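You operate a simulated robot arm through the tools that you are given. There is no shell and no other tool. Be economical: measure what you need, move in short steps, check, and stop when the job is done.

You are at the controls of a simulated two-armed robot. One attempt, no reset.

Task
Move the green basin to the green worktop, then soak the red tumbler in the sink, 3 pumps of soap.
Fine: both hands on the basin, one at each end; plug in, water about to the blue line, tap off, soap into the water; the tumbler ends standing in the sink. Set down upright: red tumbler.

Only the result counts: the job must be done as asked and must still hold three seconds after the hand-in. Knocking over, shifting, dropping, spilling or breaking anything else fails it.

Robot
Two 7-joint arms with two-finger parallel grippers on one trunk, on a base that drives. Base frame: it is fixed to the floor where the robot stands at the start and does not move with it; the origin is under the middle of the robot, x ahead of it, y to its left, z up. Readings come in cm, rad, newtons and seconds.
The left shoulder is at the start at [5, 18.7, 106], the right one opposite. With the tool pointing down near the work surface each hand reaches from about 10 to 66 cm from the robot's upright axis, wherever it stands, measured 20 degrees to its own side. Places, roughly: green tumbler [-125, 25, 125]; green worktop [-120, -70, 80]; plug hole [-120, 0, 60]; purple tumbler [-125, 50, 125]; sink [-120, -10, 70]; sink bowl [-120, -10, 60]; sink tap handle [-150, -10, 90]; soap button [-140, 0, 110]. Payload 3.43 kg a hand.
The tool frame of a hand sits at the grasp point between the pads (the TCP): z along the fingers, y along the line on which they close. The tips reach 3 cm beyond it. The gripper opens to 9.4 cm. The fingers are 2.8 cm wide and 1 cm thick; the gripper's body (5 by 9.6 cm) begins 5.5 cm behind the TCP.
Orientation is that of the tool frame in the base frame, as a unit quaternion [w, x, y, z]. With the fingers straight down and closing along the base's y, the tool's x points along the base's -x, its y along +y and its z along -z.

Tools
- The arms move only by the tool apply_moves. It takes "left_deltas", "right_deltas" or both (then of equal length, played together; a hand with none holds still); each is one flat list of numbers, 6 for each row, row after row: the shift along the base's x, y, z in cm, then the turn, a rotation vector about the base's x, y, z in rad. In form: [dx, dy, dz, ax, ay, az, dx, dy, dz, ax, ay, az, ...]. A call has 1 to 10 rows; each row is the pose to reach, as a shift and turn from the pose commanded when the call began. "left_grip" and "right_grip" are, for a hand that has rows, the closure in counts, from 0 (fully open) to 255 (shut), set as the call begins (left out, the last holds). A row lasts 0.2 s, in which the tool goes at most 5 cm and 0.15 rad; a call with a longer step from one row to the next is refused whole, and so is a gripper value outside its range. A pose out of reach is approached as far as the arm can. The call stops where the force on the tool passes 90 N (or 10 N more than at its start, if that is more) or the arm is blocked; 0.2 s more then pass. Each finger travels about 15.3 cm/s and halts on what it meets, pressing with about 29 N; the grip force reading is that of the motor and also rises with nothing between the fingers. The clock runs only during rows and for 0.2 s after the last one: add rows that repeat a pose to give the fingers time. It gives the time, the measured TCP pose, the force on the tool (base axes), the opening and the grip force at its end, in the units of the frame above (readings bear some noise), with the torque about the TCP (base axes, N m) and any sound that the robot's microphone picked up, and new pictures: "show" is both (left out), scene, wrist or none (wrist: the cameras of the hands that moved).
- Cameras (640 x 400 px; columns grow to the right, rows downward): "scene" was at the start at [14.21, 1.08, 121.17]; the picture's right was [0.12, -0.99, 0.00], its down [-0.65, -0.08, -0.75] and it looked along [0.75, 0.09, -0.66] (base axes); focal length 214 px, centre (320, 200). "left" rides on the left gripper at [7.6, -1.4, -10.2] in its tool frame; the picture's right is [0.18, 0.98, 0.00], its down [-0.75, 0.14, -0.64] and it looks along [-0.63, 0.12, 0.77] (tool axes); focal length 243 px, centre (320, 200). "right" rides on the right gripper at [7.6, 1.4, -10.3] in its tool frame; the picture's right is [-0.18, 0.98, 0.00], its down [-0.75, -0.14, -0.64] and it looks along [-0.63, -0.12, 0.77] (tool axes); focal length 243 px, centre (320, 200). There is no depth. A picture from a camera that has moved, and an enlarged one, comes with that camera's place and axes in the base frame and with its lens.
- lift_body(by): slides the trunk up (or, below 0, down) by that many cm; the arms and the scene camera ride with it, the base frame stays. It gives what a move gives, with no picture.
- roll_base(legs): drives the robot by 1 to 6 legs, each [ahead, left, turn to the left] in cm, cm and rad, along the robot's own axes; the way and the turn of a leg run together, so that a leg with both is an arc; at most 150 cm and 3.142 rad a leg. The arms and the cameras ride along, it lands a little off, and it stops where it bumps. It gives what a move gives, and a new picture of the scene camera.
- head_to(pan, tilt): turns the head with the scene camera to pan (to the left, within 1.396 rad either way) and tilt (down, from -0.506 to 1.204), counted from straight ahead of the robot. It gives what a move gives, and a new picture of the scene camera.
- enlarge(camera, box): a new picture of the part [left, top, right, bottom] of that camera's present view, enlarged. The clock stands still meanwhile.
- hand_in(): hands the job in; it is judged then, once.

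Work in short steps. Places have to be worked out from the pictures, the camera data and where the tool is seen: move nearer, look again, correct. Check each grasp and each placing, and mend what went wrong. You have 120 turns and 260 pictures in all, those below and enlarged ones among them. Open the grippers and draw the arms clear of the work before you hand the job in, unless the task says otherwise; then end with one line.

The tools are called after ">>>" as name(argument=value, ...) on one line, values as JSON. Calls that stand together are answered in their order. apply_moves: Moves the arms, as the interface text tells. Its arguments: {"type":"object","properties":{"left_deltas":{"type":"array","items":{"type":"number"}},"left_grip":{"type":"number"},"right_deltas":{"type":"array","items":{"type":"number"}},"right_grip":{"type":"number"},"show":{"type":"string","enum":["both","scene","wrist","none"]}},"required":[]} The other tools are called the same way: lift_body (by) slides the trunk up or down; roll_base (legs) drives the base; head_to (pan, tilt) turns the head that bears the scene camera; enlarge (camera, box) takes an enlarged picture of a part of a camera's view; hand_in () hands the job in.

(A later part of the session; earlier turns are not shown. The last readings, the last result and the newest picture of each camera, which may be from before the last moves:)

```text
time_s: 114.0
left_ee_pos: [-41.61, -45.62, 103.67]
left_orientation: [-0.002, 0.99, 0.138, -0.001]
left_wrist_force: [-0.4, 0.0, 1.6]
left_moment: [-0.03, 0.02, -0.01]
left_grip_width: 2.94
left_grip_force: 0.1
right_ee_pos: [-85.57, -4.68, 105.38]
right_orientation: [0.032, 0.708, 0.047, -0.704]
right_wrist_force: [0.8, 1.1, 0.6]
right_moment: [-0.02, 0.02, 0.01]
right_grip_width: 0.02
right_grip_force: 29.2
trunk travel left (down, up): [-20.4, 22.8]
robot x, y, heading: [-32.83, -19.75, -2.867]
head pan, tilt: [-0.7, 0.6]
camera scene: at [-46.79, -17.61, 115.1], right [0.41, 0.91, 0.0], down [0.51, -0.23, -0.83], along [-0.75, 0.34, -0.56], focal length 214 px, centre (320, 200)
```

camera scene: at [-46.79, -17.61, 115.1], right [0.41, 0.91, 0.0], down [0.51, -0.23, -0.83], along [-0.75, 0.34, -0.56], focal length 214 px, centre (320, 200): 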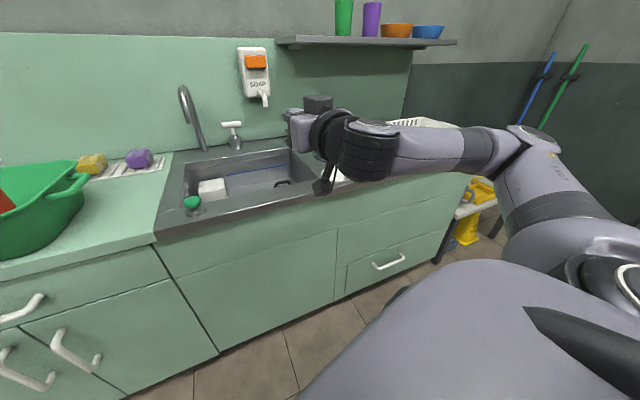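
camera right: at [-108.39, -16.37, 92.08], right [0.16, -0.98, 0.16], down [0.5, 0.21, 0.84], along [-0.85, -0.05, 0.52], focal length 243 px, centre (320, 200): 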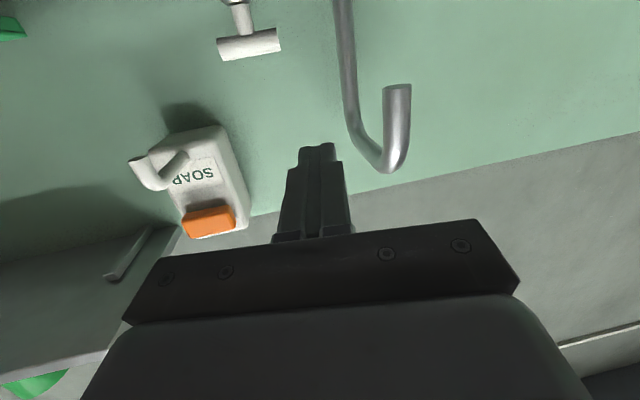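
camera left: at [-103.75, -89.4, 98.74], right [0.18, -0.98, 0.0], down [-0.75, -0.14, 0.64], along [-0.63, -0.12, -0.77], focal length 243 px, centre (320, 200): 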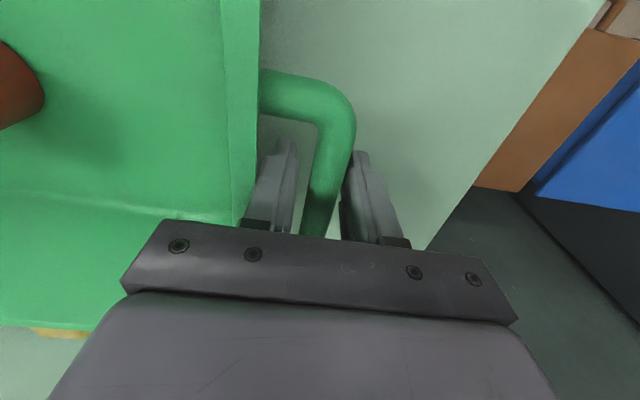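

The posture is good. I drive straight to the counter ~27 cm.

>>> roll_base(legs=[[26, -7.3, 0]])

>>> apply_moves(right_deltas=[0, -2, -4, 0, 0, 0, 0, -4, -8, 0, 0, 0, 0, -5.5, -11, 0, 0, 0, -4, -5.5, -14, 0, 0, 0, -8, -5.5, -14, 0, 0, 0, -12, -5.5, -14, 0, 0, 0, -16, -5.5, -14, 0, 0, 0, -20, -5.5, -14.5, 0, 0, 0])

```text
time_s: 115.9
left_ee_pos: [-68.58, -45.68, 103.68]
left_orientation: [-0.002, 0.99, 0.138, -0.001]
left_wrist_force: [0.5, 0.3, -0.2]
left_moment: [0.0, -0.03, 0.03]
left_grip_width: 2.96
left_grip_force: 0.0
right_ee_pos: [-112.46, -4.69, 105.26]
right_orientation: [0.032, 0.708, 0.046, -0.703]
right_wrist_force: [-0.2, -0.1, -0.5]
right_moment: [0.01, 0.0, 0.0]
right_grip_width: 0.02
right_grip_force: 29.3
trunk travel left (down, up): [-20.4, 22.8]
robot x, y, heading: [-60.15, -19.37, -2.867]
head pan, tilt: [-0.7, 0.6]
camera scene: at [-73.72, -17.58, 115.09], right [0.41, 0.91, 0.0], down [0.52, -0.23, -0.82], along [-0.75, 0.34, -0.57], focal length 214 px, centre (320, 200)
```

scene: 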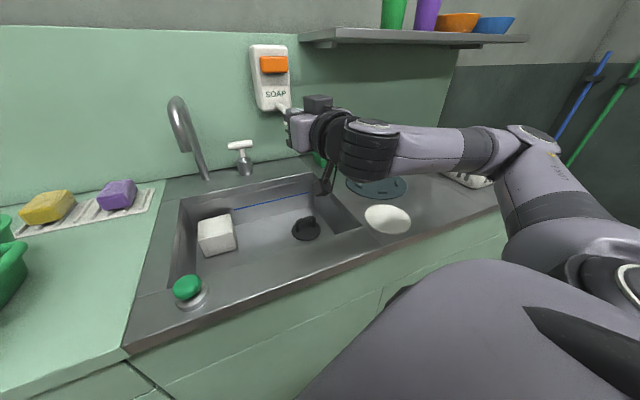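

```text
time_s: 117.7
left_ee_pos: [-68.59, -45.61, 103.77]
left_orientation: [-0.001, 0.99, 0.138, -0.001]
left_wrist_force: [-0.7, -0.3, -0.4]
left_moment: [-0.01, 0.03, 0.02]
left_grip_width: 2.97
left_grip_force: 0.1
right_ee_pos: [-112.42, -4.7, 105.31]
right_orientation: [0.033, 0.708, 0.046, -0.704]
right_wrist_force: [-0.6, -0.5, -0.5]
right_moment: [0.01, 0.01, 0.01]
right_grip_width: 0.01
right_grip_force: 28.8
right hand out of reach, approached as far as the arm can: row 1, 2, 3, 4, 5, 6, 7, 8
trunk travel left (down, up): [-20.4, 22.8]
robot x, y, heading: [-60.07, -19.68, -2.869]
head pan, tilt: [-0.7, 0.6]
camera scene: at [-73.7, -17.58, 115.09], right [0.41, 0.91, 0.0], down [0.52, -0.23, -0.83], along [-0.75, 0.34, -0.56], focal length 214 px, centre (320, 200)
camera right: at [-102.08, -4.84, 97.82], right [0.11, -0.98, 0.16], down [0.62, 0.2, 0.76], along [-0.78, 0.02, 0.63], focal length 243 px, centre (320, 200)
```

scene: 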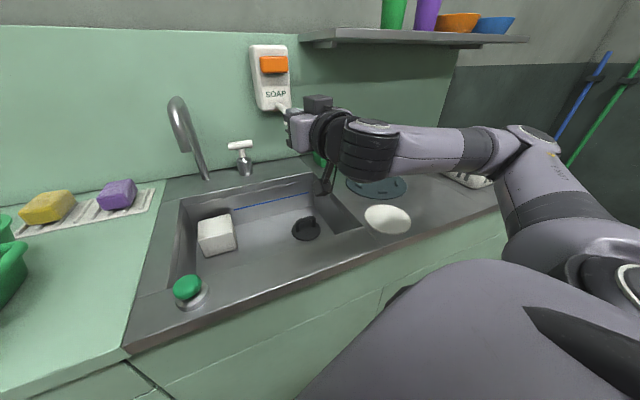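
right: 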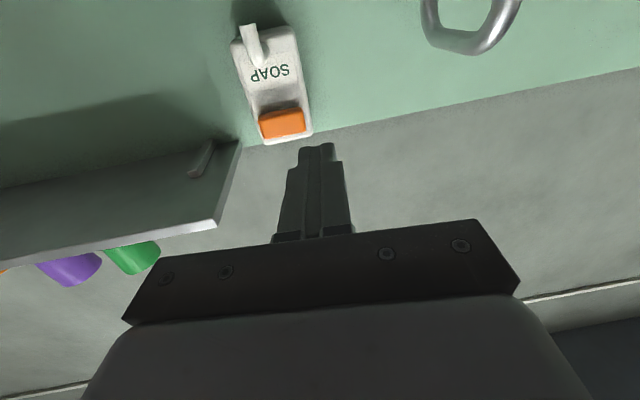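

The arm refuses that direction from here (a joint stop); I try extending forward first, slightly up-left, clear of the soap nozzle.

>>> apply_moves(right_deltas=[-3, -1, 0, 0, 0, 0, -6, -2, 0, 0, 0, 0, -8, -3, -2, 0, 0, 0, -9, -4, -5, 0, 0, 0, -10, -5, -9, 0, 0, 0, -12, -6, -12, 0, 0, 0, -14, -6, -14, 0, 0, 0])

```text
time_s: 119.3
left_ee_pos: [-68.65, -45.49, 103.71]
left_orientation: [-0.001, 0.99, 0.139, -0.001]
left_wrist_force: [-0.7, 0.7, 0.0]
left_moment: [0.03, 0.02, 0.01]
left_grip_width: 2.95
left_grip_force: 0.1
right_ee_pos: [-125.19, -15.52, 95.22]
right_orientation: [0.023, 0.717, 0.038, -0.696]
right_wrist_force: [0.0, 0.0, 0.2]
right_moment: [0.01, 0.01, -0.01]
right_grip_width: 0.0
right_grip_force: 28.9
right hand out of reach, approached as far as the arm can: row 3, 4, 5, 6, 7
trunk travel left (down, up): [-20.4, 22.8]
robot x, y, heading: [-60.24, -19.69, -2.863]
head pan, tilt: [-0.7, 0.6]
camera scene: at [-73.72, -17.56, 115.09], right [0.41, 0.91, 0.0], down [0.52, -0.23, -0.82], along [-0.75, 0.34, -0.57], focal length 214 px, centre (320, 200)
camera right: at [-114.66, -15.9, 88.03], right [0.08, -0.98, 0.16], down [0.6, 0.18, 0.78], along [-0.79, 0.04, 0.61], focal length 243 px, centre (320, 200)
```

scene: 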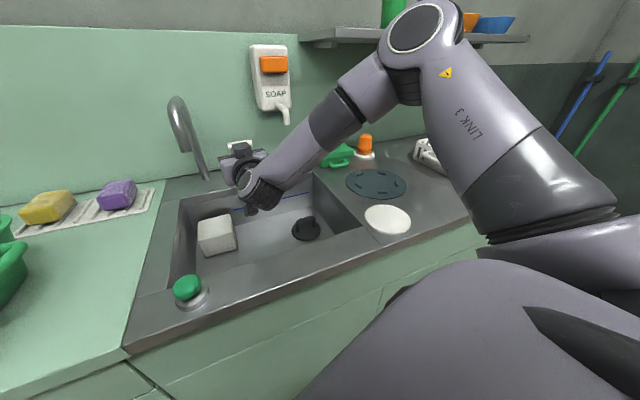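
right: 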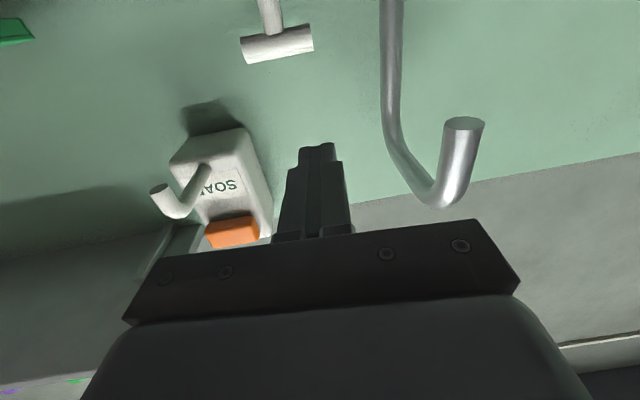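

The limit seems to come from being folded; extending should free it. I extend ahead toward the bar at the same commanded line.

>>> apply_moves(right_deltas=[-3, 0.5, 0, 0, 0, 0, -6, 0.5, 0, 0, 0, 0, -9, 0.5, 0, 0, 0, 0, -12, 0.5, 0, 0, 0, 0, -12, 0.5, 0, 0, 0, 0])

```text
time_s: 120.5
left_ee_pos: [-68.56, -45.6, 103.72]
left_orientation: [-0.001, 0.991, 0.137, 0.0]
left_wrist_force: [0.2, 0.1, 0.0]
left_moment: [-0.01, -0.01, 0.02]
left_grip_width: 2.95
left_grip_force: 0.1
right_ee_pos: [-137.02, -16.7, 96.79]
right_orientation: [0.028, 0.712, 0.043, -0.7]
right_wrist_force: [0.4, 0.2, 0.3]
right_moment: [-0.02, -0.02, -0.01]
right_grip_width: 0.03
right_grip_force: 29.2
right hand out of reach, approached as far as the arm can: row 1, 2, 3, 4, 5
trunk travel left (down, up): [-20.4, 22.8]
robot x, y, heading: [-60.12, -19.7, -2.868]
head pan, tilt: [-0.7, 0.6]
camera scene: at [-73.71, -17.59, 115.09], right [0.41, 0.91, 0.0], down [0.52, -0.23, -0.83], along [-0.75, 0.34, -0.56], focal length 214 px, centre (320, 200)
camera right: at [-126.55, -16.97, 89.31], right [0.1, -0.98, 0.16], down [0.61, 0.19, 0.77], along [-0.79, 0.03, 0.62], focal length 243 px, centre (320, 200)
```

scene: 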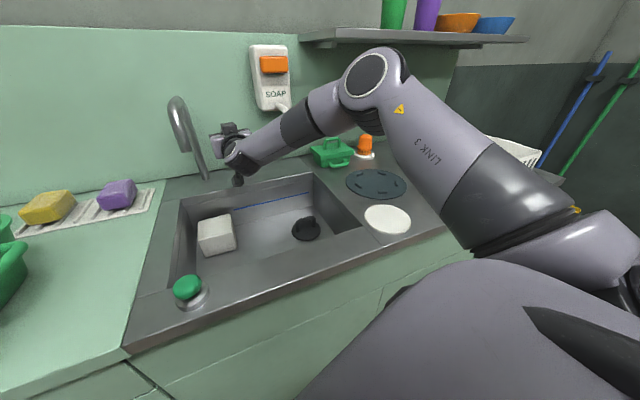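
right: 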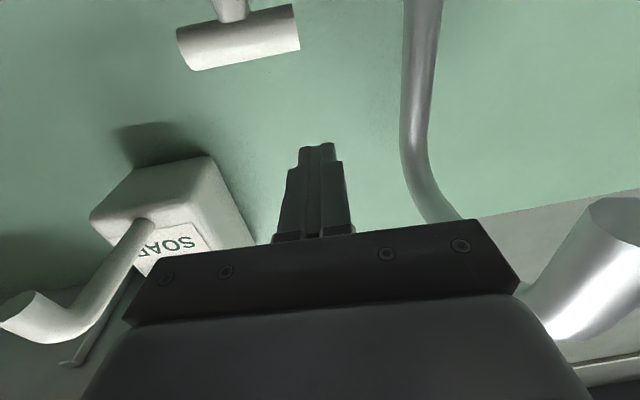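

A steady offset remains (hand ≈6 cm left and 5.5 cm high). I compensate with the trunk (−6.5) and by shifting the base 6 cm to the right (+y).

>>> lift_body(by=-6.6)

>>> roll_base(legs=[[-1.6, -5.7, 0]])

>>> enlarge(camera="right", box=[0, 0, 640, 400])

```text
time_s: 121.5
left_ee_pos: [-68.5, -45.56, 97.01]
left_orientation: [-0.002, 0.99, 0.138, -0.002]
left_wrist_force: [-0.7, 0.3, 1.0]
left_moment: [0.01, -0.02, 0.0]
left_grip_width: 2.94
left_grip_force: 0.0
right_ee_pos: [-137.0, -16.78, 90.18]
right_orientation: [0.029, 0.712, 0.043, -0.701]
right_wrist_force: [-0.3, -0.1, 0.0]
right_moment: [0.01, 0.02, 0.0]
right_grip_width: 0.0
right_grip_force: 29.1
trunk travel left (down, up): [-13.8, 29.4]
robot x, y, heading: [-59.87, -19.62, -2.866]
head pan, tilt: [-0.7, 0.6]
```

```text
time_s: 122.5
left_ee_pos: [-68.56, -39.82, 96.97]
left_orientation: [-0.001, 0.99, 0.138, -0.001]
left_wrist_force: [0.3, 0.1, 0.0]
left_moment: [0.0, 0.0, 0.01]
left_grip_width: 2.93
left_grip_force: 0.1
right_ee_pos: [-136.89, -10.91, 90.15]
right_orientation: [0.028, 0.713, 0.044, -0.7]
right_wrist_force: [0.5, -0.2, -0.4]
right_moment: [-0.01, 0.0, 0.01]
right_grip_width: 0.0
right_grip_force: 29.1
trunk travel left (down, up): [-13.8, 29.4]
robot x, y, heading: [-60.13, -13.83, -2.874]
head pan, tilt: [-0.7, 0.6]
camera scene: at [-73.69, -11.7, 108.49], right [0.41, 0.91, 0.0], down [0.52, -0.23, -0.83], along [-0.75, 0.34, -0.57], focal length 214 px, centre (320, 200)
```

scene: 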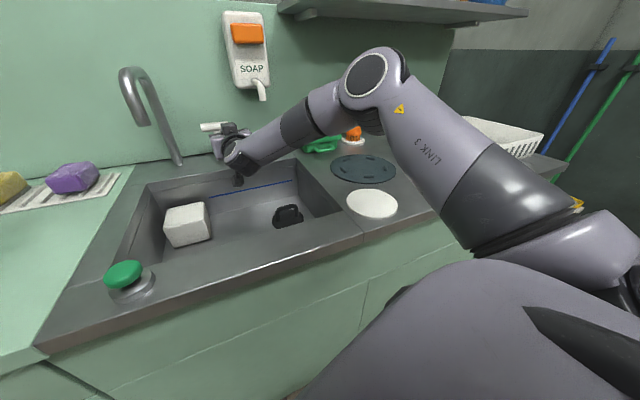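

```text
1.00 times, centred on (320, 200) of right (not enlarged: the box is as wide or as high as the picture)
camera zoom: at [-126.51, -11.07, 82.72], right [0.1, -0.98, 0.16], down [0.61, 0.19, 0.77], along [-0.78, 0.03, 0.62], focal length 243 px, centre (320, 200)
```

zoom: 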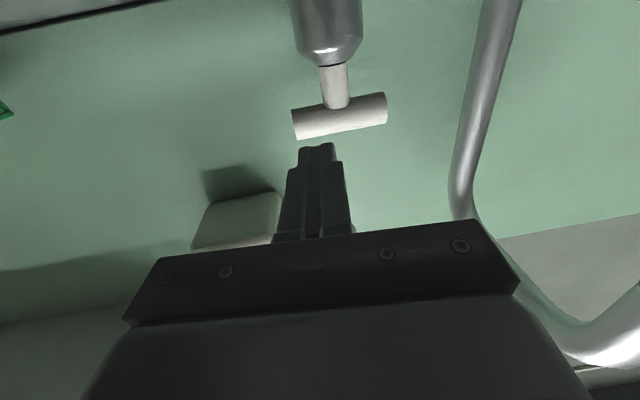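

Aligned with the right quarter of the bar. I press forward slowly.

>>> apply_moves(right_deltas=[-1.5, 0, 0, 0, 0, 0, -3, 0, 0, 0, 0, 0, -4.5, 0, 0, 0, 0, 0, -6, 0, 0, 0, 0, 0, -7.5, 0, 0, 0, 0, 0, -9, 0, 0, 0, 0, 0])

```text
time_s: 123.9
left_ee_pos: [-68.43, -39.62, 97.11]
left_orientation: [-0.001, 0.99, 0.138, -0.001]
left_wrist_force: [0.1, 0.7, -0.2]
left_moment: [0.01, 0.0, 0.04]
left_grip_width: 2.95
left_grip_force: 0.0
right_ee_pos: [-146.11, -10.74, 90.35]
right_orientation: [0.028, 0.712, 0.043, -0.7]
right_wrist_force: [2.2, 6.6, 1.6]
right_moment: [0.03, 0.05, 0.06]
right_grip_width: 0.02
right_grip_force: 28.6
trunk travel left (down, up): [-13.8, 29.4]
robot x, y, heading: [-60.0, -13.98, -2.867]
head pan, tilt: [-0.7, 0.6]
camera scene: at [-73.66, -11.66, 108.51], right [0.41, 0.91, 0.0], down [0.51, -0.23, -0.83], along [-0.75, 0.34, -0.56], focal length 214 px, centre (320, 200)
camera right: at [-135.61, -10.97, 82.88], right [0.1, -0.98, 0.16], down [0.61, 0.19, 0.77], along [-0.78, 0.03, 0.62], focal length 243 px, centre (320, 200)
```

scene: 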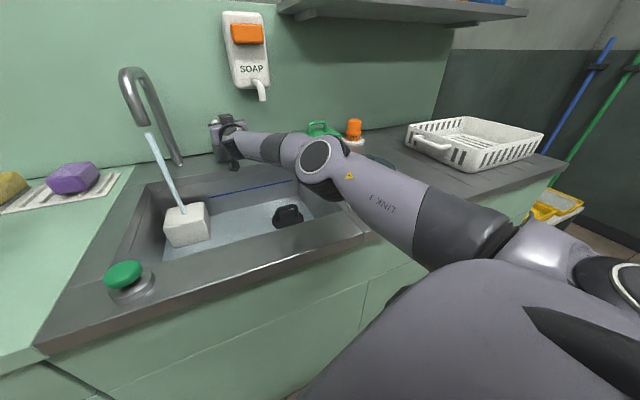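
right: 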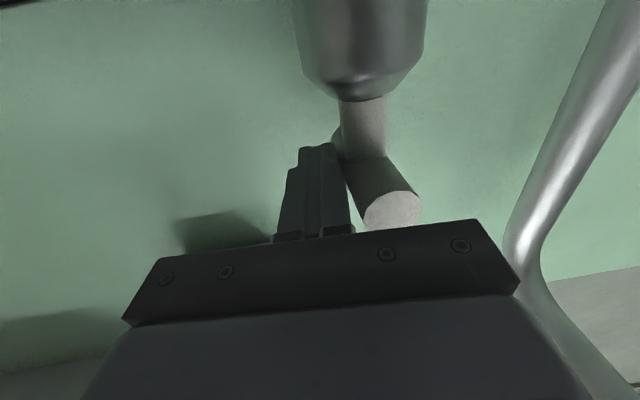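

Water is running. I back the finger off slightly so that it can later push the near end back, and check the fill level.

>>> apply_moves(right_deltas=[2, 0.5, 0, 0, 0, 0, 4.5, 0.8, 0, 0, 0, 0], show="wrist")

>>> enlarge(camera="scene", box=[100, 120, 340, 270])

```text
time_s: 124.5
left_ee_pos: [-68.54, -39.82, 97.07]
left_orientation: [-0.002, 0.99, 0.139, -0.001]
left_wrist_force: [0.2, -0.5, -0.8]
left_moment: [-0.02, 0.01, -0.02]
left_grip_width: 2.95
left_grip_force: 0.0
right_ee_pos: [-141.51, -10.14, 90.18]
right_orientation: [0.028, 0.712, 0.044, -0.7]
right_wrist_force: [-0.1, 0.8, -1.4]
right_moment: [0.01, 0.0, 0.0]
right_grip_width: 0.0
right_grip_force: 29.2
trunk travel left (down, up): [-13.8, 29.4]
robot x, y, heading: [-60.37, -13.99, -2.868]
head pan, tilt: [-0.7, 0.6]
camera right: at [-130.92, -10.37, 82.74], right [0.1, -0.98, 0.16], down [0.61, 0.19, 0.77], along [-0.78, 0.02, 0.62], focal length 243 px, centre (320, 200)
```

right: 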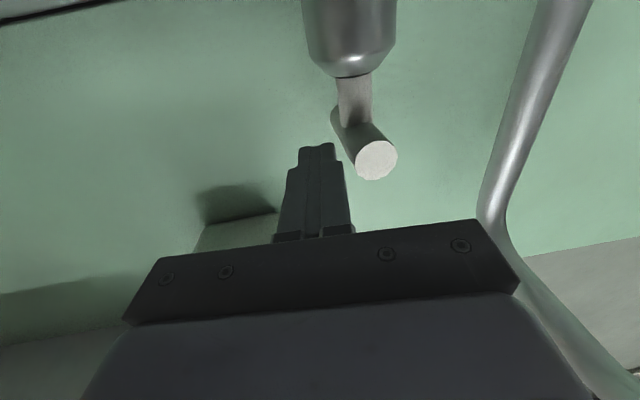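

```text
2.67 times, centred on (220, 195) of scene
camera zoom: at [-73.67, -11.73, 108.49], right [0.41, 0.91, 0.0], down [0.51, -0.23, -0.83], along [-0.75, 0.34, -0.56], focal length 572 px, centre (587, 213)
```

zoom: 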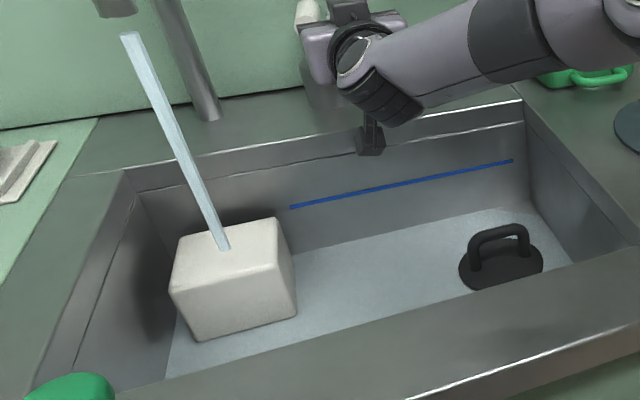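

Level is still at the bottom. I hold and let it run, checking the rate.

>>> apply_moves(right_deltas=[0, 0, 0, 0, 0, 0, 0, 0, 0, 0, 0, 0, 0, 0, 0, 0, 0, 0, 0, 0, 0, 0, 0, 0, 0, 0, 0, 0, 0, 0, 0, 0, 0, 0, 0, 0, 0, 0, 0, 0, 0, 0, 0, 0, 0, 0, 0, 0, 0, 0, 0, 0, 0, 0, 0, 0, 0, 0, 0, 0], show="none")

>>> enlarge(camera="scene", box=[100, 120, 340, 270])

```text
time_s: 126.7
left_ee_pos: [-68.58, -39.65, 97.08]
left_orientation: [-0.002, 0.99, 0.138, -0.001]
left_wrist_force: [-0.2, -0.1, -0.2]
left_moment: [0.01, -0.01, -0.03]
left_grip_width: 2.95
left_grip_force: 0.0
right_ee_pos: [-141.45, -10.07, 90.13]
right_orientation: [0.028, 0.712, 0.043, -0.7]
right_wrist_force: [0.9, 0.2, -0.8]
right_moment: [-0.02, 0.05, 0.01]
right_grip_width: 0.0
right_grip_force: 29.5
trunk travel left (down, up): [-13.8, 29.4]
robot x, y, heading: [-60.06, -13.72, -2.871]
head pan, tilt: [-0.7, 0.6]
```

```text
2.67 times, centred on (220, 195) of scene
camera zoom: at [-73.68, -11.71, 108.49], right [0.41, 0.91, 0.0], down [0.51, -0.23, -0.83], along [-0.75, 0.34, -0.56], focal length 572 px, centre (587, 213)
```

zoom: 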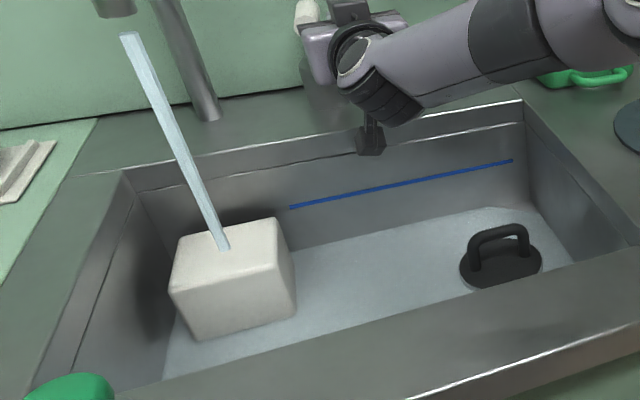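

Rising slowly. I hold through several more waits, then look.

>>> apply_moves(right_deltas=[0, 0, 0, 0, 0, 0, 0, 0, 0, 0, 0, 0, 0, 0, 0, 0, 0, 0, 0, 0, 0, 0, 0, 0, 0, 0, 0, 0, 0, 0, 0, 0, 0, 0, 0, 0, 0, 0, 0, 0, 0, 0, 0, 0, 0, 0, 0, 0, 0, 0, 0, 0, 0, 0, 0, 0, 0, 0, 0, 0], show="none")

>>> apply_moves(right_deltas=[0, 0, 0, 0, 0, 0, 0, 0, 0, 0, 0, 0, 0, 0, 0, 0, 0, 0, 0, 0, 0, 0, 0, 0, 0, 0, 0, 0, 0, 0, 0, 0, 0, 0, 0, 0, 0, 0, 0, 0, 0, 0, 0, 0, 0, 0, 0, 0, 0, 0, 0, 0, 0, 0, 0, 0, 0, 0, 0, 0], show="none")

>>> apply_moves(right_deltas=[0, 0, 0, 0, 0, 0, 0, 0, 0, 0, 0, 0, 0, 0, 0, 0, 0, 0, 0, 0, 0, 0, 0, 0, 0, 0, 0, 0, 0, 0, 0, 0, 0, 0, 0, 0, 0, 0, 0, 0, 0, 0, 0, 0, 0, 0, 0, 0, 0, 0, 0, 0, 0, 0, 0, 0, 0, 0, 0, 0], show="none")

>>> enlarge(camera="scene", box=[100, 120, 340, 270])

```text
time_s: 128.9
left_ee_pos: [-68.49, -39.74, 97.08]
left_orientation: [-0.002, 0.99, 0.139, -0.001]
left_wrist_force: [0.6, -0.6, 0.2]
left_moment: [-0.01, 0.01, 0.0]
left_grip_width: 2.96
left_grip_force: 0.1
right_ee_pos: [-141.52, -10.09, 90.09]
right_orientation: [0.028, 0.712, 0.042, -0.7]
right_wrist_force: [-0.4, 0.3, 0.0]
right_moment: [-0.02, -0.01, 0.01]
right_grip_width: 0.02
right_grip_force: 29.0
trunk travel left (down, up): [-13.8, 29.4]
robot x, y, heading: [-59.99, -13.36, -2.866]
head pan, tilt: [-0.7, 0.6]
```

```text
time_s: 131.1
left_ee_pos: [-68.61, -39.8, 97.14]
left_orientation: [-0.002, 0.99, 0.139, -0.001]
left_wrist_force: [-0.1, 0.2, 0.5]
left_moment: [0.01, 0.01, 0.02]
left_grip_width: 2.94
left_grip_force: 0.1
right_ee_pos: [-141.46, -10.14, 90.1]
right_orientation: [0.028, 0.712, 0.044, -0.7]
right_wrist_force: [0.5, -0.9, -0.6]
right_moment: [-0.01, 0.0, 0.02]
right_grip_width: 0.0
right_grip_force: 29.2
trunk travel left (down, up): [-13.8, 29.4]
robot x, y, heading: [-60.3, -13.73, -2.862]
head pan, tilt: [-0.7, 0.6]
```

```text
time_s: 133.3
left_ee_pos: [-68.55, -39.76, 97.04]
left_orientation: [-0.002, 0.99, 0.138, 0.0]
left_wrist_force: [-0.3, -0.8, 0.4]
left_moment: [0.02, 0.01, 0.0]
left_grip_width: 2.94
left_grip_force: 0.1
right_ee_pos: [-141.47, -10.17, 90.24]
right_orientation: [0.028, 0.712, 0.043, -0.7]
right_wrist_force: [0.0, -0.1, -0.1]
right_moment: [0.0, -0.01, 0.01]
right_grip_width: 0.0
right_grip_force: 28.7
trunk travel left (down, up): [-13.8, 29.4]
robot x, y, heading: [-60.18, -13.74, -2.865]
head pan, tilt: [-0.7, 0.6]
```

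```text
2.67 times, centred on (220, 195) of scene
camera zoom: at [-73.68, -11.71, 108.49], right [0.41, 0.91, 0.0], down [0.51, -0.23, -0.83], along [-0.75, 0.34, -0.56], focal length 572 px, centre (587, 213)
```

zoom: 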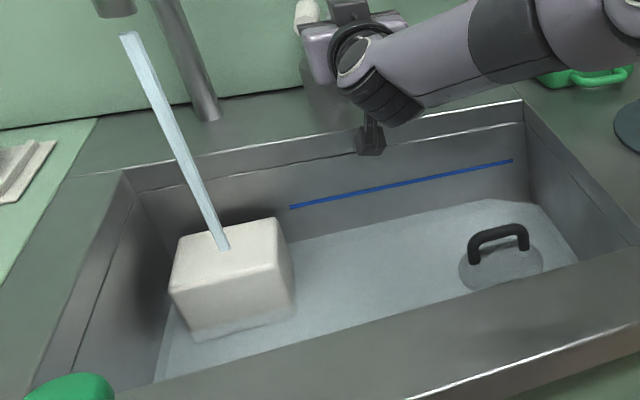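

About a quarter of the way after 10 s. I wait roughly 18 s more and look again.

>>> apply_moves(right_deltas=[0, 0, 0, 0, 0, 0, 0, 0, 0, 0, 0, 0, 0, 0, 0, 0, 0, 0, 0, 0, 0, 0, 0, 0, 0, 0, 0, 0, 0, 0, 0, 0, 0, 0, 0, 0, 0, 0, 0, 0, 0, 0, 0, 0, 0, 0, 0, 0, 0, 0, 0, 0, 0, 0, 0, 0, 0, 0, 0, 0], show="none")

>>> apply_moves(right_deltas=[0, 0, 0, 0, 0, 0, 0, 0, 0, 0, 0, 0, 0, 0, 0, 0, 0, 0, 0, 0, 0, 0, 0, 0, 0, 0, 0, 0, 0, 0, 0, 0, 0, 0, 0, 0, 0, 0, 0, 0, 0, 0, 0, 0, 0, 0, 0, 0, 0, 0, 0, 0, 0, 0, 0, 0, 0, 0, 0, 0], show="none")

>>> apply_moves(right_deltas=[0, 0, 0, 0, 0, 0, 0, 0, 0, 0, 0, 0, 0, 0, 0, 0, 0, 0, 0, 0, 0, 0, 0, 0, 0, 0, 0, 0, 0, 0, 0, 0, 0, 0, 0, 0, 0, 0, 0, 0, 0, 0, 0, 0, 0, 0, 0, 0, 0, 0, 0, 0, 0, 0, 0, 0, 0, 0, 0, 0], show="none")

>>> apply_moves(right_deltas=[0, 0, 0, 0, 0, 0, 0, 0, 0, 0, 0, 0, 0, 0, 0, 0, 0, 0, 0, 0, 0, 0, 0, 0, 0, 0, 0, 0, 0, 0, 0, 0, 0, 0, 0, 0, 0, 0, 0, 0, 0, 0, 0, 0, 0, 0, 0, 0, 0, 0, 0, 0, 0, 0, 0, 0, 0, 0, 0, 0], show="none")

>>> apply_moves(right_deltas=[0, 0, 0, 0, 0, 0, 0, 0, 0, 0, 0, 0, 0, 0, 0, 0, 0, 0, 0, 0, 0, 0, 0, 0, 0, 0, 0, 0, 0, 0, 0, 0, 0, 0, 0, 0, 0, 0, 0, 0, 0, 0, 0, 0, 0, 0, 0, 0, 0, 0, 0, 0, 0, 0, 0, 0, 0, 0, 0, 0], show="none")

>>> apply_moves(right_deltas=[0, 0, 0, 0, 0, 0, 0, 0, 0, 0, 0, 0, 0, 0, 0, 0, 0, 0, 0, 0, 0, 0, 0, 0, 0, 0, 0, 0, 0, 0, 0, 0, 0, 0, 0, 0, 0, 0, 0, 0, 0, 0, 0, 0, 0, 0, 0, 0, 0, 0, 0, 0, 0, 0, 0, 0, 0, 0, 0, 0], show="none")

>>> apply_moves(right_deltas=[0, 0, 0, 0, 0, 0, 0, 0, 0, 0, 0, 0, 0, 0, 0, 0, 0, 0, 0, 0, 0, 0, 0, 0, 0, 0, 0, 0, 0, 0, 0, 0, 0, 0, 0, 0, 0, 0, 0, 0, 0, 0, 0, 0, 0, 0, 0, 0, 0, 0, 0, 0, 0, 0, 0, 0, 0, 0, 0, 0], show="none")

>>> enlarge(camera="scene", box=[100, 120, 340, 270])

```text
time_s: 135.5
left_ee_pos: [-68.52, -39.69, 97.06]
left_orientation: [-0.002, 0.99, 0.138, -0.001]
left_wrist_force: [0.4, 0.7, 0.0]
left_moment: [-0.01, -0.02, 0.0]
left_grip_width: 2.95
left_grip_force: 0.0
right_ee_pos: [-141.52, -10.11, 90.04]
right_orientation: [0.028, 0.713, 0.044, -0.7]
right_wrist_force: [0.0, -0.5, 0.1]
right_moment: [-0.01, 0.01, -0.02]
right_grip_width: 0.03
right_grip_force: 28.9
trunk travel left (down, up): [-13.8, 29.4]
robot x, y, heading: [-60.1, -14.12, -2.865]
head pan, tilt: [-0.7, 0.6]
```

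```text
time_s: 137.7
left_ee_pos: [-68.52, -39.88, 97.02]
left_orientation: [-0.002, 0.99, 0.138, 0.0]
left_wrist_force: [-0.5, 1.0, -0.2]
left_moment: [0.0, 0.02, 0.02]
left_grip_width: 2.95
left_grip_force: 0.1
right_ee_pos: [-141.49, -10.2, 90.16]
right_orientation: [0.028, 0.713, 0.044, -0.699]
right_wrist_force: [-0.5, -0.1, -0.1]
right_moment: [-0.02, 0.01, -0.01]
right_grip_width: 0.02
right_grip_force: 29.4
trunk travel left (down, up): [-13.8, 29.4]
robot x, y, heading: [-59.96, -13.82, -2.867]
head pan, tilt: [-0.7, 0.6]
```

```text
time_s: 139.9
left_ee_pos: [-68.52, -39.75, 97.09]
left_orientation: [-0.001, 0.99, 0.138, 0.0]
left_wrist_force: [0.4, -0.1, -0.2]
left_moment: [-0.01, 0.01, 0.0]
left_grip_width: 2.95
left_grip_force: 0.0
right_ee_pos: [-141.44, -10.11, 89.98]
right_orientation: [0.028, 0.712, 0.044, -0.7]
right_wrist_force: [-0.9, -0.7, 0.3]
right_moment: [0.01, 0.01, 0.02]
right_grip_width: 0.01
right_grip_force: 29.3
trunk travel left (down, up): [-13.8, 29.4]
robot x, y, heading: [-60.01, -13.7, -2.865]
head pan, tilt: [-0.7, 0.6]
```

```text
time_s: 142.1
left_ee_pos: [-68.67, -39.74, 97.17]
left_orientation: [-0.001, 0.99, 0.138, -0.002]
left_wrist_force: [0.1, -0.3, 0.0]
left_moment: [0.0, 0.01, 0.03]
left_grip_width: 2.95
left_grip_force: 0.0
right_ee_pos: [-141.47, -10.04, 90.16]
right_orientation: [0.028, 0.712, 0.043, -0.7]
right_wrist_force: [-0.2, -0.4, 0.8]
right_moment: [-0.03, 0.02, -0.01]
right_grip_width: 0.01
right_grip_force: 29.0
trunk travel left (down, up): [-13.8, 29.4]
robot x, y, heading: [-60.47, -13.44, -2.864]
head pan, tilt: [-0.7, 0.6]
```

```text
time_s: 144.3
left_ee_pos: [-68.55, -39.73, 97.09]
left_orientation: [-0.002, 0.99, 0.138, -0.001]
left_wrist_force: [0.2, -0.4, 0.5]
left_moment: [0.01, 0.0, -0.02]
left_grip_width: 2.97
left_grip_force: 0.0
right_ee_pos: [-141.48, -10.15, 90.23]
right_orientation: [0.026, 0.713, 0.042, -0.7]
right_wrist_force: [-0.2, 0.4, 0.4]
right_moment: [-0.03, 0.0, 0.0]
right_grip_width: 0.03
right_grip_force: 29.1
trunk travel left (down, up): [-13.8, 29.4]
robot x, y, heading: [-59.43, -13.6, -2.867]
head pan, tilt: [-0.7, 0.6]
```

```text
time_s: 146.5
left_ee_pos: [-68.53, -39.83, 97.04]
left_orientation: [-0.001, 0.99, 0.138, 0.0]
left_wrist_force: [-0.6, -0.5, -0.9]
left_moment: [-0.01, -0.02, 0.04]
left_grip_width: 2.96
left_grip_force: 0.1
right_ee_pos: [-141.43, -10.16, 90.27]
right_orientation: [0.027, 0.712, 0.043, -0.7]
right_wrist_force: [0.2, -0.5, -0.4]
right_moment: [-0.04, 0.0, -0.02]
right_grip_width: 0.02
right_grip_force: 28.6
trunk travel left (down, up): [-13.8, 29.4]
robot x, y, heading: [-60.11, -14.01, -2.864]
head pan, tilt: [-0.7, 0.6]
```

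```text
time_s: 148.7
left_ee_pos: [-68.54, -39.73, 97.11]
left_orientation: [-0.001, 0.99, 0.138, -0.001]
left_wrist_force: [-0.7, 0.2, -0.3]
left_moment: [-0.02, -0.01, 0.03]
left_grip_width: 2.98
left_grip_force: 0.1
right_ee_pos: [-141.5, -10.05, 90.2]
right_orientation: [0.028, 0.712, 0.043, -0.7]
right_wrist_force: [-0.6, -0.3, -0.2]
right_moment: [-0.01, 0.02, 0.0]
right_grip_width: 0.0
right_grip_force: 28.7
trunk travel left (down, up): [-13.8, 29.4]
robot x, y, heading: [-60.07, -13.49, -2.864]
head pan, tilt: [-0.7, 0.6]
```

```text
2.67 times, centred on (220, 195) of scene
camera zoom: at [-73.68, -11.71, 108.49], right [0.41, 0.91, 0.0], down [0.51, -0.23, -0.83], along [-0.75, 0.34, -0.56], focal length 572 px, centre (587, 213)
```

zoom: 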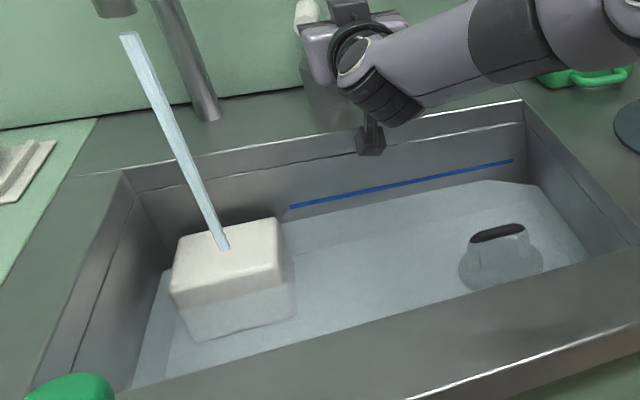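

About 10 s remain. I wait roughly 8 s more and check.

>>> apply_moves(right_deltas=[0, 0, 0, 0, 0, 0, 0, 0, 0, 0, 0, 0, 0, 0, 0, 0, 0, 0, 0, 0, 0, 0, 0, 0, 0, 0, 0, 0, 0, 0, 0, 0, 0, 0, 0, 0, 0, 0, 0, 0, 0, 0, 0, 0, 0, 0, 0, 0, 0, 0, 0, 0, 0, 0, 0, 0, 0, 0, 0, 0], show="none")

>>> apply_moves(right_deltas=[0, 0, 0, 0, 0, 0, 0, 0, 0, 0, 0, 0, 0, 0, 0, 0, 0, 0, 0, 0, 0, 0, 0, 0, 0, 0, 0, 0, 0, 0, 0, 0, 0, 0, 0, 0, 0, 0, 0, 0, 0, 0, 0, 0, 0, 0, 0, 0, 0, 0, 0, 0, 0, 0, 0, 0, 0, 0, 0, 0], show="none")

>>> apply_moves(right_deltas=[0, 0, 0, 0, 0, 0, 0, 0, 0, 0, 0, 0, 0, 0, 0, 0, 0, 0, 0, 0, 0, 0, 0, 0, 0, 0, 0, 0, 0, 0, 0, 0, 0, 0, 0, 0, 0, 0, 0, 0, 0, 0, 0, 0, 0, 0, 0, 0, 0, 0, 0, 0, 0, 0, 0, 0, 0, 0, 0, 0], show="none")

>>> enlarge(camera="scene", box=[100, 120, 340, 270])

```text
time_s: 150.9
left_ee_pos: [-68.58, -39.69, 97.08]
left_orientation: [-0.002, 0.99, 0.138, -0.002]
left_wrist_force: [-0.4, -0.3, -0.9]
left_moment: [-0.02, 0.02, 0.03]
left_grip_width: 2.97
left_grip_force: 0.1
right_ee_pos: [-141.58, -10.11, 90.16]
right_orientation: [0.027, 0.712, 0.043, -0.7]
right_wrist_force: [-0.2, -0.1, 0.4]
right_moment: [-0.02, 0.03, 0.0]
right_grip_width: 0.0
right_grip_force: 29.1
trunk travel left (down, up): [-13.8, 29.4]
robot x, y, heading: [-59.99, -13.86, -2.865]
head pan, tilt: [-0.7, 0.6]
```

```text
time_s: 153.1
left_ee_pos: [-68.58, -39.72, 97.12]
left_orientation: [-0.001, 0.99, 0.138, -0.001]
left_wrist_force: [-0.2, 0.4, -0.4]
left_moment: [0.0, 0.0, 0.0]
left_grip_width: 2.96
left_grip_force: 0.1
right_ee_pos: [-141.41, -10.06, 90.17]
right_orientation: [0.029, 0.712, 0.044, -0.7]
right_wrist_force: [0.3, -0.1, 0.9]
right_moment: [0.0, 0.02, -0.03]
right_grip_width: 0.0
right_grip_force: 28.9
trunk travel left (down, up): [-13.8, 29.4]
robot x, y, heading: [-60.34, -14.16, -2.864]
head pan, tilt: [-0.7, 0.6]
```

```text
time_s: 155.3
left_ee_pos: [-68.48, -39.8, 97.04]
left_orientation: [-0.002, 0.99, 0.138, -0.001]
left_wrist_force: [-0.1, 0.4, -0.8]
left_moment: [0.0, -0.04, -0.02]
left_grip_width: 2.95
left_grip_force: 0.0
right_ee_pos: [-141.51, -10.22, 90.19]
right_orientation: [0.028, 0.712, 0.044, -0.7]
right_wrist_force: [-1.0, 0.5, 0.3]
right_moment: [0.04, 0.0, -0.01]
right_grip_width: 0.01
right_grip_force: 29.0
trunk travel left (down, up): [-13.8, 29.4]
robot x, y, heading: [-60.1, -13.9, -2.864]
head pan, tilt: [-0.7, 0.6]
```

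```text
2.67 times, centred on (220, 195) of scene
camera zoom: at [-73.68, -11.71, 108.49], right [0.41, 0.91, 0.0], down [0.51, -0.23, -0.83], along [-0.75, 0.34, -0.56], focal length 572 px, centre (587, 213)
```

zoom: 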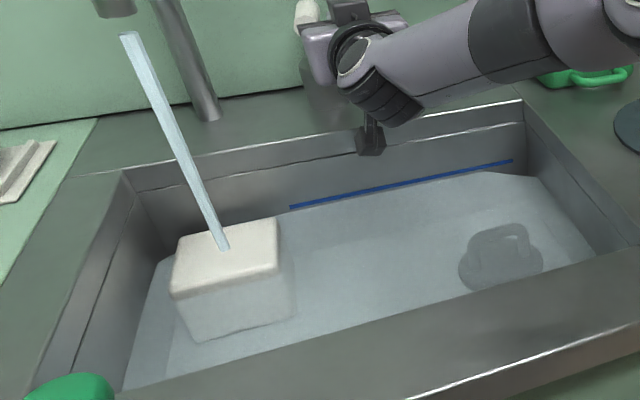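

The level is just below the line. I now close the tap: push the near end of the bar to the left, then press it back toward the wall.

>>> apply_moves(right_deltas=[0, -1.5, 0, 0, 0, 0, 0, -3, 0, 0, 0, 0, 0, -4.5, 0, 0, 0, 0, 0, -6, 0, 0, 0, 0, -0.3, -6.5, 0, 0, 0, 0, -1.2, -6.3, 0, 0, 0, 0, -2, -6.2, 0, 0, 0, 0])

>>> enlarge(camera="scene", box=[100, 120, 340, 270])

```text
time_s: 157.1
left_ee_pos: [-68.04, -39.52, 97.21]
left_orientation: [-0.001, 0.991, 0.136, -0.005]
left_wrist_force: [-0.7, 0.5, 0.2]
left_moment: [0.02, 0.04, 0.01]
left_grip_width: 2.95
left_grip_force: 0.0
right_ee_pos: [-142.48, -16.81, 90.19]
right_orientation: [0.032, 0.713, 0.047, -0.699]
right_wrist_force: [50.7, 12.0, 4.7]
right_moment: [0.0, 0.18, -0.68]
right_grip_width: 0.01
right_grip_force: 29.0
trunk travel left (down, up): [-13.8, 29.4]
robot x, y, heading: [-59.66, -13.69, -2.867]
head pan, tilt: [-0.7, 0.6]
stopped in row 7 (right hand): the force on the tool passed its limit (the readings are from after the stop); the commanded pose is now the measured one
camera scene: at [-72.97, -11.53, 108.59], right [0.41, 0.91, 0.0], down [0.51, -0.23, -0.83], along [-0.75, 0.34, -0.56], focal length 214 px, centre (320, 200)
camera right: at [-131.97, -16.88, 82.77], right [0.11, -0.98, 0.16], down [0.61, 0.19, 0.77], along [-0.79, 0.02, 0.62], focal length 243 px, centre (320, 200)
```

scene: 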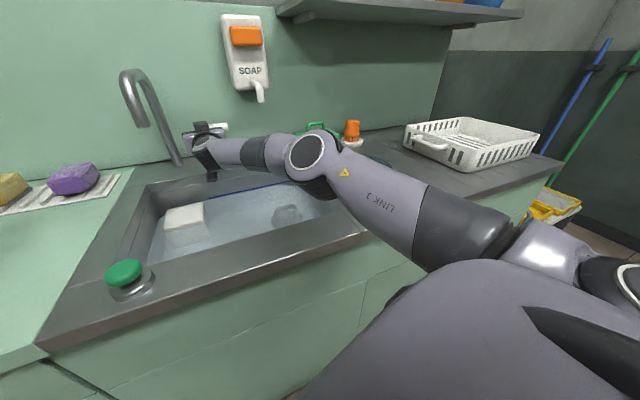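
right: 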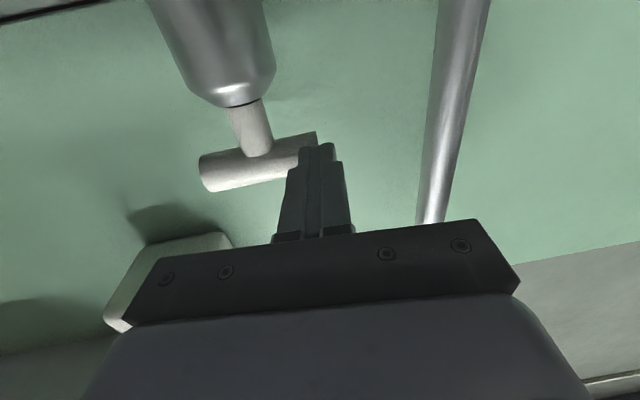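

```text
2.67 times, centred on (220, 195) of scene
camera zoom: at [-72.97, -11.53, 108.59], right [0.41, 0.91, 0.0], down [0.51, -0.23, -0.83], along [-0.75, 0.34, -0.56], focal length 572 px, centre (587, 213)
```

zoom: 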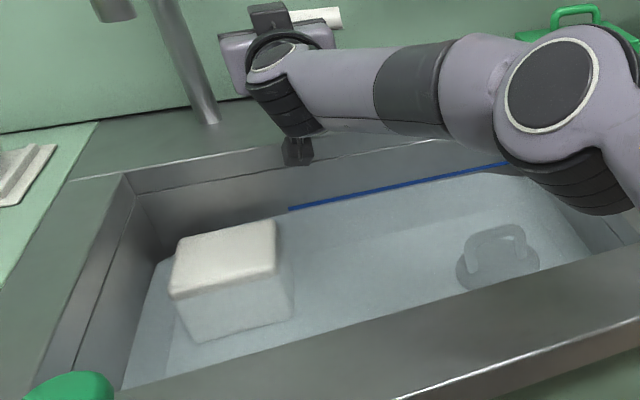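

Tap is off. I retract the hand and enlarge the water line.

>>> apply_moves(right_deltas=[3, 0.5, 0, 0, 0, 0, 7, 1, 0, 0, 0, 0, 11, 2, 0, 0, 0, 0, 15, 3, 0, 0, 0, 0], show="none")

>>> enlarge(camera="scene", box=[200, 165, 310, 235])

>>> enlarge(camera="scene", box=[100, 90, 340, 240])

```text
time_s: 158.1
left_ee_pos: [-68.36, -39.7, 97.26]
left_orientation: [-0.002, 0.991, 0.136, 0.0]
left_wrist_force: [-0.7, -0.1, 0.6]
left_moment: [0.02, 0.01, 0.0]
left_grip_width: 2.92
left_grip_force: 0.0
right_ee_pos: [-128.05, -14.06, 89.68]
right_orientation: [0.031, 0.715, 0.046, -0.697]
right_wrist_force: [0.5, -1.0, 0.1]
right_moment: [-0.05, -0.01, 0.01]
right_grip_width: 0.01
right_grip_force: 29.0
trunk travel left (down, up): [-13.8, 29.4]
robot x, y, heading: [-60.14, -13.9, -2.864]
head pan, tilt: [-0.7, 0.6]
```

```text
5.71 times, centred on (255, 200) of scene
camera zoom: at [-73.52, -11.67, 108.49], right [0.41, 0.91, 0.0], down [0.51, -0.23, -0.83], along [-0.75, 0.34, -0.56], focal length 1226 px, centre (691, 200)
```

zoom: 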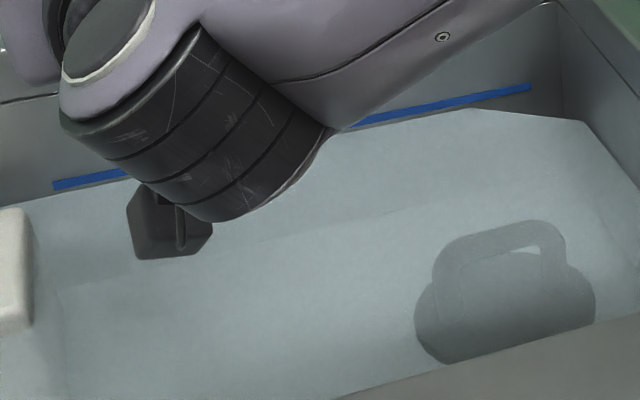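

```text
2.67 times, centred on (220, 165) of scene
camera zoom: at [-73.52, -11.67, 108.49], right [0.41, 0.91, 0.0], down [0.51, -0.23, -0.83], along [-0.75, 0.34, -0.56], focal length 572 px, centre (587, 293)
```

zoom: 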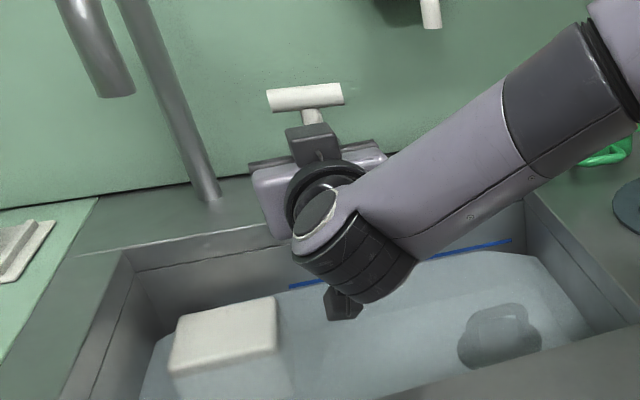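

Water stands about at the blue line, tap off. Next the soap: I raise the trunk, back off, and shift right to line up with the orange button at about [−144, 0, 112].

>>> lift_body(by=22)

>>> roll_base(legs=[[-9.6, 2.7, 0], [-3.5, -12.5, 0]])

>>> apply_moves(right_deltas=[0, 0, 0, 0, -0.13, 0, 0, 0, 0, 0, -0.26, 0, 0, 0, 0, 0, -0.39, 0, 0, 0, 0, 0, -0.52, 0, 0, 0, 0, 0, -0.63, 0, 0, 0, 0, 0, -0.63, 0])

```text
time_s: 160.4
left_ee_pos: [-68.57, -39.69, 119.12]
left_orientation: [-0.002, 0.99, 0.138, -0.001]
left_wrist_force: [0.7, -0.2, 0.6]
left_moment: [-0.03, 0.0, 0.01]
left_grip_width: 2.94
left_grip_force: 0.1
right_ee_pos: [-128.21, -14.18, 111.53]
right_orientation: [0.032, 0.716, 0.049, -0.695]
right_wrist_force: [0.0, 0.8, -0.2]
right_moment: [-0.01, 0.03, -0.01]
right_grip_width: 0.0
right_grip_force: 29.0
trunk travel left (down, up): [-35.8, 7.4]
robot x, y, heading: [-60.09, -13.93, -2.867]
head pan, tilt: [-0.7, 0.6]
```

```text
time_s: 162.4
left_ee_pos: [-58.32, -26.66, 119.15]
left_orientation: [0.0, 0.991, 0.136, -0.001]
left_wrist_force: [0.3, -0.1, 0.3]
left_moment: [-0.01, 0.0, 0.02]
left_grip_width: 2.94
left_grip_force: 0.2
right_ee_pos: [-117.98, -0.81, 111.63]
right_orientation: [0.032, 0.716, 0.047, -0.696]
right_wrist_force: [-0.7, -0.6, 0.7]
right_moment: [0.0, -0.02, 0.02]
right_grip_width: 0.0
right_grip_force: 28.9
trunk travel left (down, up): [-35.8, 7.4]
robot x, y, heading: [-49.9, -0.52, -2.865]
head pan, tilt: [-0.7, 0.6]
camera scene: at [-63.4, 1.32, 130.49], right [0.42, 0.91, 0.0], down [0.51, -0.24, -0.82], along [-0.75, 0.34, -0.57], focal length 214 px, centre (320, 200)
```

scene: 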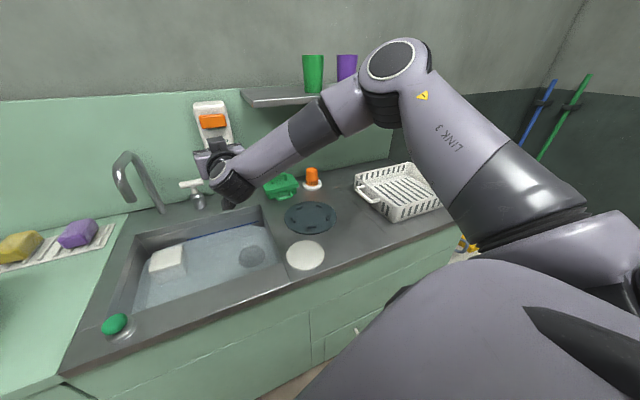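

```text
time_s: 163.8
left_ee_pos: [-58.52, -26.89, 119.07]
left_orientation: [-0.001, 0.991, 0.135, -0.001]
left_wrist_force: [0.6, -0.5, 0.0]
left_moment: [0.01, -0.02, 0.01]
left_grip_width: 2.96
left_grip_force: 0.0
right_ee_pos: [-117.95, -1.02, 111.56]
right_orientation: [0.044, 0.897, 0.035, -0.44]
right_wrist_force: [0.0, 0.3, 0.6]
right_moment: [0.0, -0.01, -0.03]
right_grip_width: 0.01
right_grip_force: 29.3
trunk travel left (down, up): [-35.8, 7.4]
robot x, y, heading: [-50.1, -0.34, -2.865]
head pan, tilt: [-0.7, 0.6]
camera scene: at [-63.4, 1.23, 130.49], right [0.42, 0.91, 0.0], down [0.51, -0.23, -0.83], along [-0.75, 0.34, -0.56], focal length 214 px, centre (320, 200)
camera right: at [-105.12, -1.09, 112.0], right [-0.01, -0.98, 0.19], down [0.03, 0.19, 0.98], along [-1.0, 0.02, 0.03], focal length 243 px, centre (320, 200)
```

scene: 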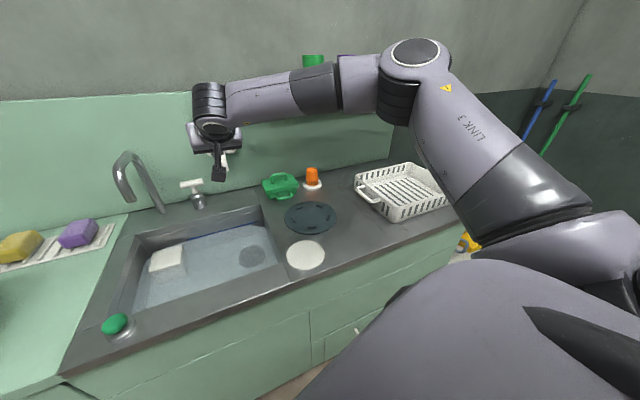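
right: 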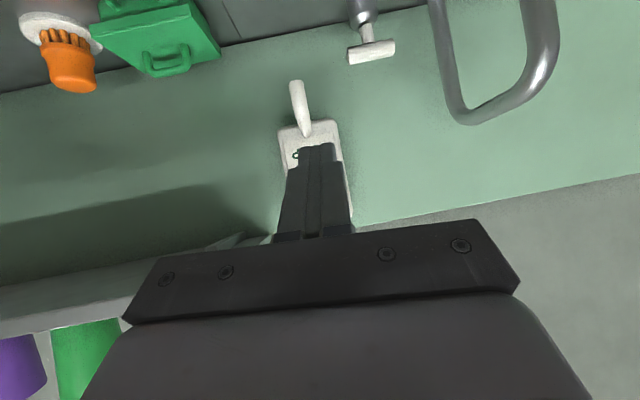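

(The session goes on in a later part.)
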